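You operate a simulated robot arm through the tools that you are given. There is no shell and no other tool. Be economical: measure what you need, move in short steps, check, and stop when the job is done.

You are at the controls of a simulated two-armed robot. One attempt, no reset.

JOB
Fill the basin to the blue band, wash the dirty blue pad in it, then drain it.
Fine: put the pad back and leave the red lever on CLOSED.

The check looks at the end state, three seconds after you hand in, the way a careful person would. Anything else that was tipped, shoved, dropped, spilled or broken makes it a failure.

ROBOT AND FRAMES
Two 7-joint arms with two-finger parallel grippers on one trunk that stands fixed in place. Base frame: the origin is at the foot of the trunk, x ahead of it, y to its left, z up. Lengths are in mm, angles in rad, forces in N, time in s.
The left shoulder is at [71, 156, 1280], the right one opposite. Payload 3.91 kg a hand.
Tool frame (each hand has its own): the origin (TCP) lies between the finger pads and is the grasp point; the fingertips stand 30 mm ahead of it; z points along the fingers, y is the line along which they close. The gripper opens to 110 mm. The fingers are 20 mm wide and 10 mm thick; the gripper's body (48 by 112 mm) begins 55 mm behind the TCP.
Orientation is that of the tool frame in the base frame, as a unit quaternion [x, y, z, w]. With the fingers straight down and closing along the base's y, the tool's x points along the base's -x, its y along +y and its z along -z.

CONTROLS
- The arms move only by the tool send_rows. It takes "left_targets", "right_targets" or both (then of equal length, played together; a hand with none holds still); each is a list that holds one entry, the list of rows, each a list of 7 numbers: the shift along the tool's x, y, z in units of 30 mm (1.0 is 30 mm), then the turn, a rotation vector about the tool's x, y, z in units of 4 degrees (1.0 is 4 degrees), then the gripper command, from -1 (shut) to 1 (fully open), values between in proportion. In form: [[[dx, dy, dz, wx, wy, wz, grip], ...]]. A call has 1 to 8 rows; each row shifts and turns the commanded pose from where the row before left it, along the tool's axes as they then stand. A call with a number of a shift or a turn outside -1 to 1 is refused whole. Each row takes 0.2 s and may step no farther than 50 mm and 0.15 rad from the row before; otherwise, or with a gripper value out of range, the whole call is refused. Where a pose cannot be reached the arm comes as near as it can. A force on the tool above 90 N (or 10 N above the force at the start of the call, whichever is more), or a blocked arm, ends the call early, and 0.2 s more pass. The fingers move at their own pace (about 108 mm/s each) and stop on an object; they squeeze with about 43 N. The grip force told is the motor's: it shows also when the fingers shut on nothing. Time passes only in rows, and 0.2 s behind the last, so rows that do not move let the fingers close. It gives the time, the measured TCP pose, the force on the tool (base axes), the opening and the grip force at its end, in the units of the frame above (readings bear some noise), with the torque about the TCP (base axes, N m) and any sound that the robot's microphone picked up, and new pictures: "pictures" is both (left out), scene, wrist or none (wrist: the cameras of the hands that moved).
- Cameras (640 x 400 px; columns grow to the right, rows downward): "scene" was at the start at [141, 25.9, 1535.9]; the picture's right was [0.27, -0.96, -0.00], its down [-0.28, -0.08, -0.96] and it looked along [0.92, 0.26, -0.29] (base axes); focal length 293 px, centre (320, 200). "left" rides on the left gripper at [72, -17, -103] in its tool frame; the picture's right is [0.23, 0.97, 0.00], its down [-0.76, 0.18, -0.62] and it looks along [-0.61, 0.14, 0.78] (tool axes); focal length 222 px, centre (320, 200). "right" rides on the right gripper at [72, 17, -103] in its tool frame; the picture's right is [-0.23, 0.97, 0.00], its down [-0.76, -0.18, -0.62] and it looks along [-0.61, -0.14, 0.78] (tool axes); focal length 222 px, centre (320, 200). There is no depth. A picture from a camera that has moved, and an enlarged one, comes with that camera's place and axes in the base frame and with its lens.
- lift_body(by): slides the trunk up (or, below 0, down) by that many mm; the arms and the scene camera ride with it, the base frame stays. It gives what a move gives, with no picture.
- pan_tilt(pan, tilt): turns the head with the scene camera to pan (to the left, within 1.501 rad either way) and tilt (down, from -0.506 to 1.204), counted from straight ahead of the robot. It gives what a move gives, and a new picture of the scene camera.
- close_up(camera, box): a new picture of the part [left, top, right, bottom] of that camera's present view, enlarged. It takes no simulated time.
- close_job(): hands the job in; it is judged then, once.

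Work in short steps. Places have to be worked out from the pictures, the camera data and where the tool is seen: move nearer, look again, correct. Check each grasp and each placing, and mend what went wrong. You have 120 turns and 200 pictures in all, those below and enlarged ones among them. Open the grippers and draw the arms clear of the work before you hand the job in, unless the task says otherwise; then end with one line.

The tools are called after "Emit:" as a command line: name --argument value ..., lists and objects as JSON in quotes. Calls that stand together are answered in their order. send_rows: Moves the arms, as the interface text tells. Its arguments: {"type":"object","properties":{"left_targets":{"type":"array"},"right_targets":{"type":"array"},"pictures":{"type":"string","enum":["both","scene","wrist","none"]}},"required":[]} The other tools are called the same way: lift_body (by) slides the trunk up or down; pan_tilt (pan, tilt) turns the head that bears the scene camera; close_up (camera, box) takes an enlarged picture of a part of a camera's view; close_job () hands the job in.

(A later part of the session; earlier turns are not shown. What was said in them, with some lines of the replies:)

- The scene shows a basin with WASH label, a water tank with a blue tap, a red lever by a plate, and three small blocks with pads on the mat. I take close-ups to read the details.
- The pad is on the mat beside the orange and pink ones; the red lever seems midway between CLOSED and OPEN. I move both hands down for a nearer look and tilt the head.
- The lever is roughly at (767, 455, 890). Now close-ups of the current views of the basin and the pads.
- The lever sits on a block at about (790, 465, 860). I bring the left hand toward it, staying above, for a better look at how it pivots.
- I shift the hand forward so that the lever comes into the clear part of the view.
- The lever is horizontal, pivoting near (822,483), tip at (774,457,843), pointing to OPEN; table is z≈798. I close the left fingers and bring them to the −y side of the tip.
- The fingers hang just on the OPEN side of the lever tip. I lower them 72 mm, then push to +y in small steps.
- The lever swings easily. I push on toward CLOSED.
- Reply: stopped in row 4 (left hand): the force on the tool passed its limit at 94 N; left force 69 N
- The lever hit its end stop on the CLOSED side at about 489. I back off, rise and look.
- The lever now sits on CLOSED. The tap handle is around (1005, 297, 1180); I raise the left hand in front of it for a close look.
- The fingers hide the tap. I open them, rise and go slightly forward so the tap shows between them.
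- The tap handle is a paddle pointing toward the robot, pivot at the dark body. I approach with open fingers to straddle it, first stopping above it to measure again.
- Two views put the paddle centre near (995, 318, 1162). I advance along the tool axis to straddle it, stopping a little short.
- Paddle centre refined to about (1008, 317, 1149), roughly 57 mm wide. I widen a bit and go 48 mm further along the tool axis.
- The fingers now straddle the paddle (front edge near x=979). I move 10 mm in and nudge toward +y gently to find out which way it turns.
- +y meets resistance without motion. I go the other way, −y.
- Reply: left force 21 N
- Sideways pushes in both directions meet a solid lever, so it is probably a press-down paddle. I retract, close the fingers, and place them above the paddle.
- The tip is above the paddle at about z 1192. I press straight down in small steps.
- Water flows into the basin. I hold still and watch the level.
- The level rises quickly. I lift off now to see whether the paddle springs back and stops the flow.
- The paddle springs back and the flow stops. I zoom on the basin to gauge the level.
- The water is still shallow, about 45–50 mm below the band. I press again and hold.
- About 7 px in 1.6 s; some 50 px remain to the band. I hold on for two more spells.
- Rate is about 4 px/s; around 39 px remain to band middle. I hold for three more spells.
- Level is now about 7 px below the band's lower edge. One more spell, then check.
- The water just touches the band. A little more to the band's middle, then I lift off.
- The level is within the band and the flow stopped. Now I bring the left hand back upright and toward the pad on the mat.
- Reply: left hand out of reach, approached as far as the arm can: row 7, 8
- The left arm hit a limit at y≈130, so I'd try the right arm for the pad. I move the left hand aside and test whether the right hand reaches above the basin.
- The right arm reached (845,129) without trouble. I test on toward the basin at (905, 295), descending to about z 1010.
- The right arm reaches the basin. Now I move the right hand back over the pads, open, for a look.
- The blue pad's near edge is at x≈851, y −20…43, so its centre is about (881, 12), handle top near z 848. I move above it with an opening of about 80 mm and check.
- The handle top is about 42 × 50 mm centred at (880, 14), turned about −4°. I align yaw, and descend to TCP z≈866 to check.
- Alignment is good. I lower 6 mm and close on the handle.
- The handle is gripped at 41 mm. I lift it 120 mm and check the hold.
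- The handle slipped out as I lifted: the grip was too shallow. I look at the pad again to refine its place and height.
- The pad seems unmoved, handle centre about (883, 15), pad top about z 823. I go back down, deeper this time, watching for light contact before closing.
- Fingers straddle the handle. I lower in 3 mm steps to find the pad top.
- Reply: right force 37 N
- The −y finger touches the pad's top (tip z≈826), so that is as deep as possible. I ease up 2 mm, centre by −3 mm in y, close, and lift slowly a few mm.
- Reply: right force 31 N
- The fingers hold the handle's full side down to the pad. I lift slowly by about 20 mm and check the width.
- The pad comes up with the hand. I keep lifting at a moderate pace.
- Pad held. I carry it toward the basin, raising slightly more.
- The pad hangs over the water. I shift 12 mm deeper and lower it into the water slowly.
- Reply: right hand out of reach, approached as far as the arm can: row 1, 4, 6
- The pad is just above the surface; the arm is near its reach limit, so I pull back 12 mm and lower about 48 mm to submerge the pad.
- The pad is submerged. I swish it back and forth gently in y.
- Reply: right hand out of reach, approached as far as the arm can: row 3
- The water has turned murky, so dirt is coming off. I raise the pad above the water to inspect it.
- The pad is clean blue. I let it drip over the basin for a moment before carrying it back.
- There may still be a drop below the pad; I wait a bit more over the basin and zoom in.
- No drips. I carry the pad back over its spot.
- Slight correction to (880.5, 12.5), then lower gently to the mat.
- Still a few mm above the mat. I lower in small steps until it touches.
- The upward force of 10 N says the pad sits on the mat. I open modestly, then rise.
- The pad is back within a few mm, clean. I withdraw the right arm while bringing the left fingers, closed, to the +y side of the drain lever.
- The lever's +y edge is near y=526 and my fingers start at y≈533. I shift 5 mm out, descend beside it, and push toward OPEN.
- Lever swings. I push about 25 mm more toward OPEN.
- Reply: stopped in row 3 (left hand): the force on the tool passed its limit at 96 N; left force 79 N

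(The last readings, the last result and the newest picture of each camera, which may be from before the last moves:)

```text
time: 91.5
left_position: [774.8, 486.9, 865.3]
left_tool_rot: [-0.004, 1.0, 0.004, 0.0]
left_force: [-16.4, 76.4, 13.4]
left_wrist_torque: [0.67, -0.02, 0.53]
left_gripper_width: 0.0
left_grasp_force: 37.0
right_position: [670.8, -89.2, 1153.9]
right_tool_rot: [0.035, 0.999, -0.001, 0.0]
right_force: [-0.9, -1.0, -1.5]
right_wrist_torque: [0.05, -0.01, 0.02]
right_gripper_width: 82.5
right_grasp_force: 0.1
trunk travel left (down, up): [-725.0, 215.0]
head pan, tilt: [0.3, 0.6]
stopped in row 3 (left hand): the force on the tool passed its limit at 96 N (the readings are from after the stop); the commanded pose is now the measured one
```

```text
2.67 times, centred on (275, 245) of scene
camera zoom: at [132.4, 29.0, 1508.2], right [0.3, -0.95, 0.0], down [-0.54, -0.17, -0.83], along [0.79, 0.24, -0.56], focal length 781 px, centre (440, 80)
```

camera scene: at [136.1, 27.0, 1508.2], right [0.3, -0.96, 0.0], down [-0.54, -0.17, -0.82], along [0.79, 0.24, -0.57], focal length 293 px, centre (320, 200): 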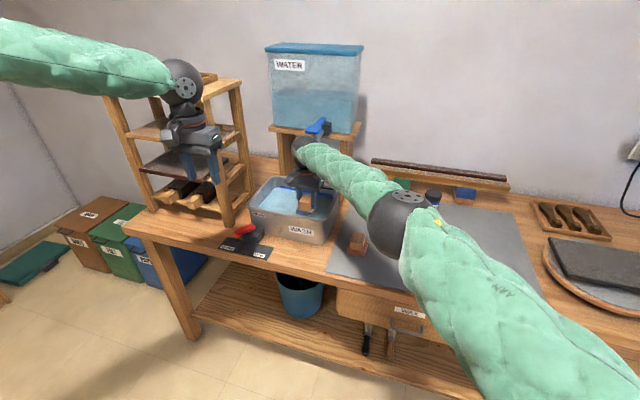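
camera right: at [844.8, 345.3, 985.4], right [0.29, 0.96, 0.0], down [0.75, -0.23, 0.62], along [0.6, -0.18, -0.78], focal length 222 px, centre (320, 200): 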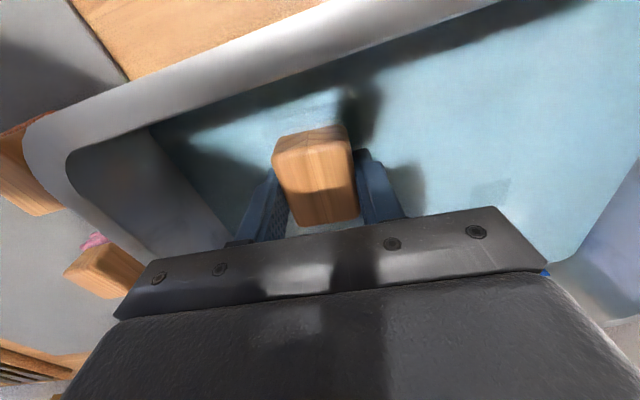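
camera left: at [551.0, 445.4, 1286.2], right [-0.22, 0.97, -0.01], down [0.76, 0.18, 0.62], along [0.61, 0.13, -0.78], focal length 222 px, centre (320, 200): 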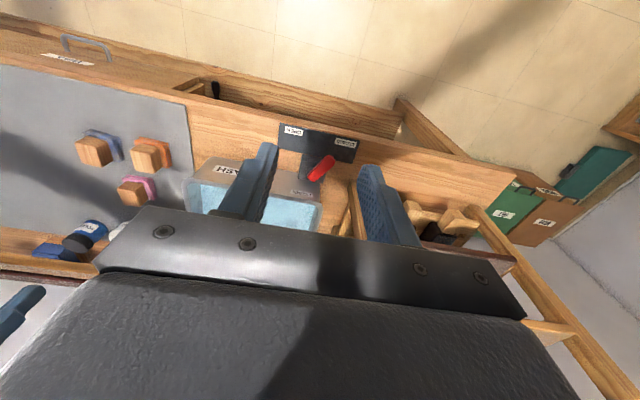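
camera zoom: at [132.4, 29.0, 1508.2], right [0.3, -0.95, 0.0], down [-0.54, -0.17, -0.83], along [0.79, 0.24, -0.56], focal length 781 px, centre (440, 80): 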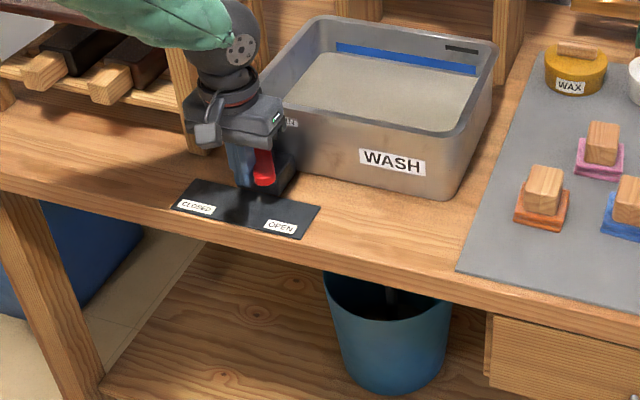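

The lever hit its OPEN stop. I lift the fingers off and move them to the −y side above the lever while the basin drains.

Emit:
send_rows --left_targets '[[[0, 0.5, 0, 0, 0, 0, -1], [0, 0, -1, 0, 0, 0, -1], [0, 0, -1, 0, 0, 0, -1], [0, -0.6, -0.8, 0, 0, 0, -1], [0, -0.9, 0, 0, 0, 0, -1], [0, -0.9, 0, 0, 0, 0, -1], [0, -0.5, 0, 0, 0, 0, -1], [0, 0, 0, 0, 0, 0, -1]]]' --pictures "none"

Emit:
close_up --camera "scene" --box '[200, 170, 350, 320]'

Emit:
close_up --camera "left" --box '[210, 30, 470, 235]'

```text
time: 93.3
left_position: [777.6, 406.1, 950.4]
left_tool_rot: [0.0, 1.0, 0.0, 0.001]
left_force: [-0.5, 0.6, -0.1]
left_wrist_torque: [-0.03, -0.01, -0.02]
left_gripper_width: 0.1
left_grasp_force: 37.5
right_position: [673.4, -88.2, 1154.2]
right_tool_rot: [0.035, 0.999, 0.0, -0.001]
right_force: [0.5, -0.4, -0.6]
right_wrist_torque: [-0.02, -0.01, 0.01]
right_gripper_width: 82.5
right_grasp_force: 0.1
trunk travel left (down, up): [-725.0, 215.0]
head pan, tilt: [0.3, 0.6]
```

```text
2.67 times, centred on (275, 245) of scene
camera zoom: at [135.4, 26.9, 1508.2], right [0.3, -0.96, 0.0], down [-0.54, -0.17, -0.82], along [0.79, 0.24, -0.57], focal length 781 px, centre (440, 80)
```

zoom: 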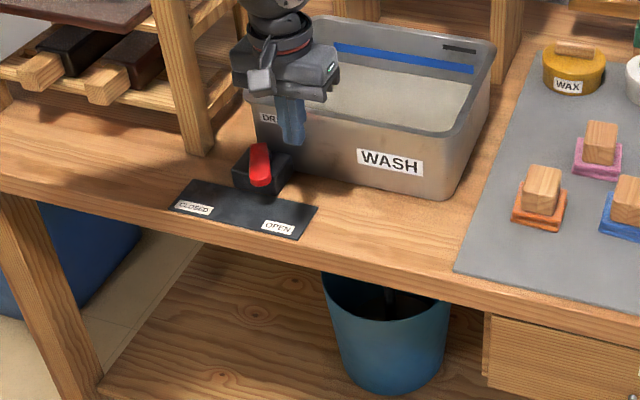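

```text
1.95 times, centred on (340, 132) of left
camera zoom: at [704.9, 387.9, 1054.8], right [-0.23, 0.97, 0.0], down [0.76, 0.18, 0.62], along [0.61, 0.14, -0.78], focal length 433 px, centre (281, 332)
```

zoom: 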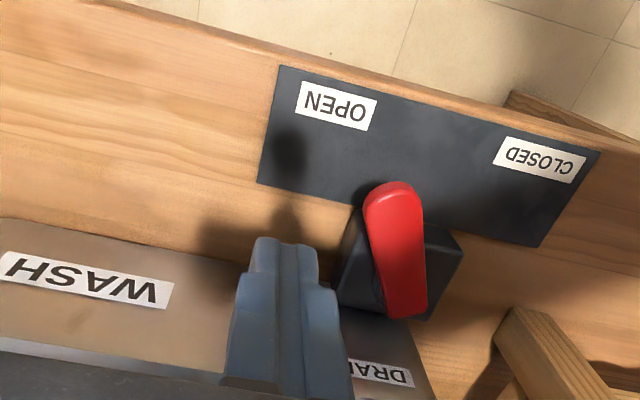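

The level is falling. I wait and watch.

Emit:
send_rows --left_targets '[[[0, 0, 0, 0, 0, 0, -1], [0, 0, 0, 0, 0, 0, -1], [0, 0, 0, 0, 0, 0, -1], [0, 0, 0, 0, 0, 0, -1], [0, 0, 0, 0, 0, 0, -1], [0, 0, 0, 0, 0, 0, -1], [0, 0, 0, 0, 0, 0, -1], [0, 0, 0, 0, 0, 0, -1]]]' --pictures "none"

Emit:
send_rows --left_targets '[[[0, 0, 0, 0, 0, 0, -1], [0, 0, 0, 0, 0, 0, -1], [0, 0, 0, 0, 0, 0, -1], [0, 0, 0, 0, 0, 0, -1], [0, 0, 0, 0, 0, 0, -1], [0, 0, 0, 0, 0, 0, -1], [0, 0, 0, 0, 0, 0, -1], [0, 0, 0, 0, 0, 0, -1]]]' --pictures "none"

Emit:
send_rows --left_targets '[[[0, 0, 0, 0, 0, 0, -1], [0, 0, 0, 0, 0, 0, -1], [0, 0, 0, 0, 0, 0, -1], [0, 0, 0, 0, 0, 0, -1], [0, 0, 0, 0, 0, 0, -1], [0, 0, 0, 0, 0, 0, -1], [0, 0, 0, 0, 0, 0, -1], [0, 0, 0, 0, 0, 0, -1]]]' --pictures "none"

Emit:
close_up --camera "scene" --box '[245, 170, 345, 235]'

```text
time: 95.2
left_position: [777.1, 405.6, 950.6]
left_tool_rot: [-0.001, 1.0, -0.001, 0.0]
left_force: [-0.1, 0.1, 0.0]
left_wrist_torque: [0.01, -0.02, 0.02]
left_gripper_width: 0.1
left_grasp_force: 37.7
right_position: [672.7, -87.8, 1153.9]
right_tool_rot: [0.035, 0.999, 0.0, 0.0]
right_force: [0.4, 0.4, -0.2]
right_wrist_torque: [-0.02, -0.02, 0.01]
right_gripper_width: 82.3
right_grasp_force: 0.2
trunk travel left (down, up): [-725.0, 215.0]
head pan, tilt: [0.3, 0.6]
```

```text
time: 97.0
left_position: [777.6, 405.5, 950.9]
left_tool_rot: [0.0, 1.0, 0.0, -0.001]
left_force: [0.0, 0.7, 0.1]
left_wrist_torque: [0.01, 0.02, 0.03]
left_gripper_width: 0.0
left_grasp_force: 37.9
right_position: [673.0, -86.5, 1154.7]
right_tool_rot: [0.035, 0.999, 0.0, -0.001]
right_force: [-0.7, -0.4, 0.4]
right_wrist_torque: [-0.01, -0.01, 0.01]
right_gripper_width: 82.3
right_grasp_force: 0.0
trunk travel left (down, up): [-725.0, 215.0]
head pan, tilt: [0.3, 0.6]
```

```text
time: 98.8
left_position: [776.9, 405.0, 950.1]
left_tool_rot: [0.0, 1.0, 0.001, 0.0]
left_force: [0.1, -0.2, 0.5]
left_wrist_torque: [0.01, 0.02, -0.01]
left_gripper_width: 0.1
left_grasp_force: 38.1
right_position: [673.5, -88.2, 1154.8]
right_tool_rot: [0.035, 0.999, -0.001, 0.0]
right_force: [-0.4, -0.2, 0.6]
right_wrist_torque: [-0.03, 0.0, 0.02]
right_gripper_width: 82.7
right_grasp_force: 0.0
trunk travel left (down, up): [-725.0, 215.0]
head pan, tilt: [0.3, 0.6]
```

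```text
6.15 times, centred on (295, 202) of scene
camera zoom: at [135.8, 26.5, 1508.2], right [0.3, -0.96, 0.0], down [-0.54, -0.17, -0.82], along [0.79, 0.24, -0.57], focal length 1802 px, centre (474, 185)
```

zoom: 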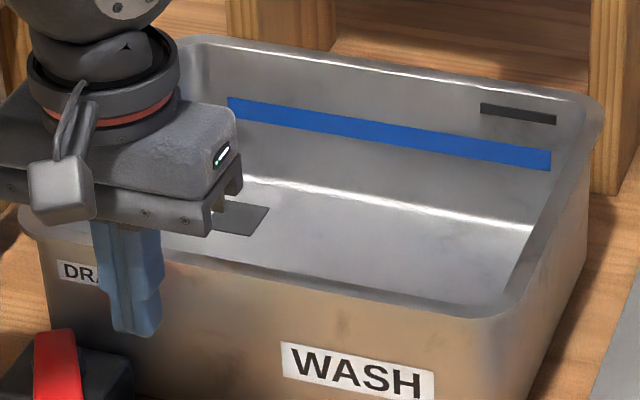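

The basin looks empty. One short extra wait, then I descend on the −y side and push the lever to CLOSED.

Emit:
send_rows --left_targets '[[[0, 0, 0, 0, 0, 0, -1], [0, 0, 0, 0, 0, 0, -1], [0, 0, 0, 0, 0, 0, -1], [0, 0, 0, 0, 0, 0, -1], [0, 0.4, 0.5, 0, 0, 0, -1], [0, 0.1, 0.8, 0, 0, 0, -1], [0, 0, 0.8, 0, 0, 0, -1], [0, 0, 0.8, 0, 0, 0, -1]]]' --pictures "none"

Emit:
send_rows --left_targets '[[[0, 0.5, 0, 0, 0, 0, -1], [0, 0.5, 0, 0, 0, 0, -1], [0, 0.5, 0, 0, 0, 0, -1], [0, 0.4, 0, 0, 0, 0, -1], [0, 0.4, 0, 0, 0, 0, -1], [0, 0.2, 0, 0, 0, 0, -1], [0, 0.2, 0, 0, 0, 0, -1], [0, 0, 0, 0, 0, 0, -1]]]' --pictures "none"

```text
time: 100.5
left_position: [777.1, 420.3, 864.3]
left_tool_rot: [-0.001, 1.0, 0.001, 0.001]
left_force: [-0.3, -0.4, -0.1]
left_wrist_torque: [-0.03, 0.03, -0.03]
left_gripper_width: 0.1
left_grasp_force: 37.8
right_position: [674.0, -87.7, 1153.4]
right_tool_rot: [0.035, 0.999, 0.001, -0.001]
right_force: [0.5, 0.4, -0.1]
right_wrist_torque: [0.03, 0.03, 0.03]
right_gripper_width: 82.7
right_grasp_force: 0.1
trunk travel left (down, up): [-725.0, 215.0]
head pan, tilt: [0.3, 0.6]
```

```text
time: 102.1
left_position: [774.7, 487.4, 863.7]
left_tool_rot: [0.005, 1.0, -0.008, -0.002]
left_force: [6.2, -72.8, -6.1]
left_wrist_torque: [-0.62, 0.0, -0.69]
left_gripper_width: 0.0
left_grasp_force: 37.3
right_position: [675.0, -86.3, 1153.9]
right_tool_rot: [0.032, 0.999, 0.0, -0.001]
right_force: [0.6, 1.1, -0.2]
right_wrist_torque: [-0.08, -0.01, 0.0]
right_gripper_width: 82.7
right_grasp_force: 0.1
trunk travel left (down, up): [-725.0, 215.0]
head pan, tilt: [0.3, 0.6]
stopped in row 7 (left hand): the force on the tool passed its limit at 99 N (the readings are from after the stop); the commanded pose is now the measured one
```

The lever is against its CLOSED stop. I back off, rise, retreat with both hands and open the grippers.

Emit:
send_rows --left_targets '[[[0, -0.6, 0, 0, 0, 0, -1], [0, -0.6, 0, 0, 0, 0, -1], [0, 0, -1, 0, 0, 0, -1], [0, 0, -1, 0, 0, 0, -1], [0, 0, -1, 0, 0, 0, -1], [0.5, 0, -1, 0, 0, 0, -1], [0.8, 0, -1, 0, 0, 0, 0], [0.8, 0, -1, 0, 0, 0, 1]]]' --pictures "none"

Emit:
send_rows --left_targets '[[[0.9, 0, -0.8, 0, 0, 0, 1], [0.9, 0, -0.8, 0, 0, 0, 1], [0.9, 0, -0.8, 0, 0, 0, 1], [0.9, 0, -0.8, 0, 0, 0, 1], [0, 0, 0, 0, 0, 0, 1]]]' --right_targets '[[[0, 0, -0.5, 0, 0, 0, 1], [0, 0, -0.5, 0, 0, 0, 1], [0, 0, 0, 0, 0, 0, 1], [0, 0, 0, 0, 0, 0, 1], [0, 0, 0, 0, 0, 0, 1]]]' --pictures "scene"

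Emit:
close_up --camera "scene" --box '[210, 165, 350, 265]'

Emit:
close_up --camera "scene" --box '[260, 80, 520, 270]'

```text
time: 103.9
left_position: [709.6, 458.5, 1043.9]
left_tool_rot: [0.001, 1.0, -0.003, 0.0]
left_force: [0.1, 0.8, -0.2]
left_wrist_torque: [-0.02, -0.02, 0.0]
left_gripper_width: 109.9
left_grasp_force: 0.1
right_position: [672.1, -86.4, 1153.9]
right_tool_rot: [0.034, 0.999, 0.0, 0.0]
right_force: [-0.6, 0.7, 1.5]
right_wrist_torque: [0.02, 0.01, 0.02]
right_gripper_width: 82.3
right_grasp_force: 0.1
trunk travel left (down, up): [-725.0, 215.0]
head pan, tilt: [0.3, 0.6]
```

```text
time: 105.1
left_position: [604.9, 460.4, 1137.1]
left_tool_rot: [0.001, 1.0, -0.004, -0.002]
left_force: [0.6, 0.0, -0.2]
left_wrist_torque: [0.0, 0.0, 0.01]
left_gripper_width: 110.1
left_grasp_force: 0.1
right_position: [675.9, -85.1, 1183.1]
right_tool_rot: [0.033, 0.999, 0.0, 0.0]
right_force: [0.5, 0.0, 0.3]
right_wrist_torque: [-0.02, 0.01, 0.03]
right_gripper_width: 110.1
right_grasp_force: 0.0
trunk travel left (down, up): [-725.0, 215.0]
head pan, tilt: [0.3, 0.6]
camera scene: at [137.5, 26.2, 1508.0], right [0.3, -0.96, 0.0], down [-0.54, -0.17, -0.82], along [0.79, 0.24, -0.57], focal length 293 px, centre (320, 200)
```

scene: 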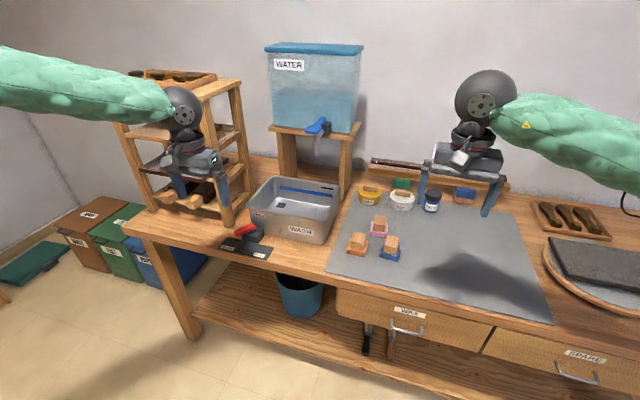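

```text
4.00 times, centred on (280, 215) of scene
camera zoom: at [137.5, 26.2, 1508.0], right [0.3, -0.96, 0.0], down [-0.54, -0.17, -0.82], along [0.79, 0.24, -0.57], focal length 1172 px, centre (480, 140)
```

zoom: 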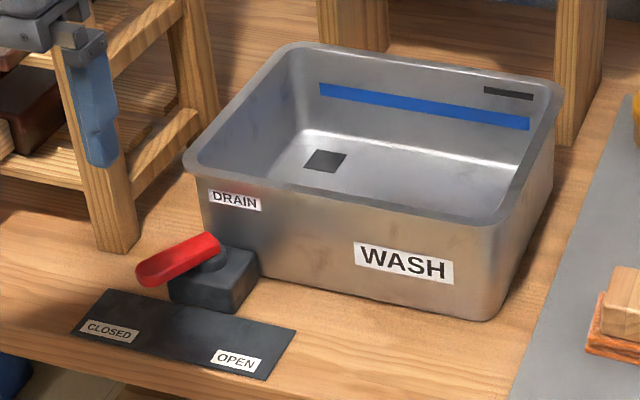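

```text
2.11 times, centred on (390, 175) of scene
camera zoom: at [137.5, 26.2, 1508.0], right [0.3, -0.96, 0.0], down [-0.54, -0.17, -0.82], along [0.79, 0.24, -0.57], focal length 617 px, centre (173, 253)
```

zoom: 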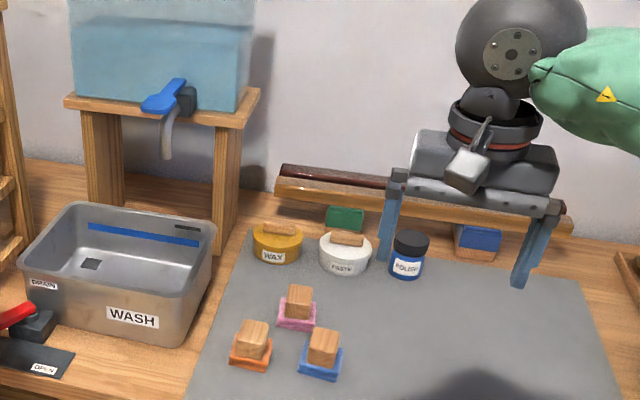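

The basin is empty, the lever points to CLOSED, the tap is shut, the clean pad is back on the mat and both hands are open and clear. I hand in.

Emit:
close_job

```text
The job is handed in.
```

I filled the basin to the blue band, washed the blue pad until it came out clean, and put it back within about 4 mm of its old spot. The basin is drained, and the red lever is on CLOSED.
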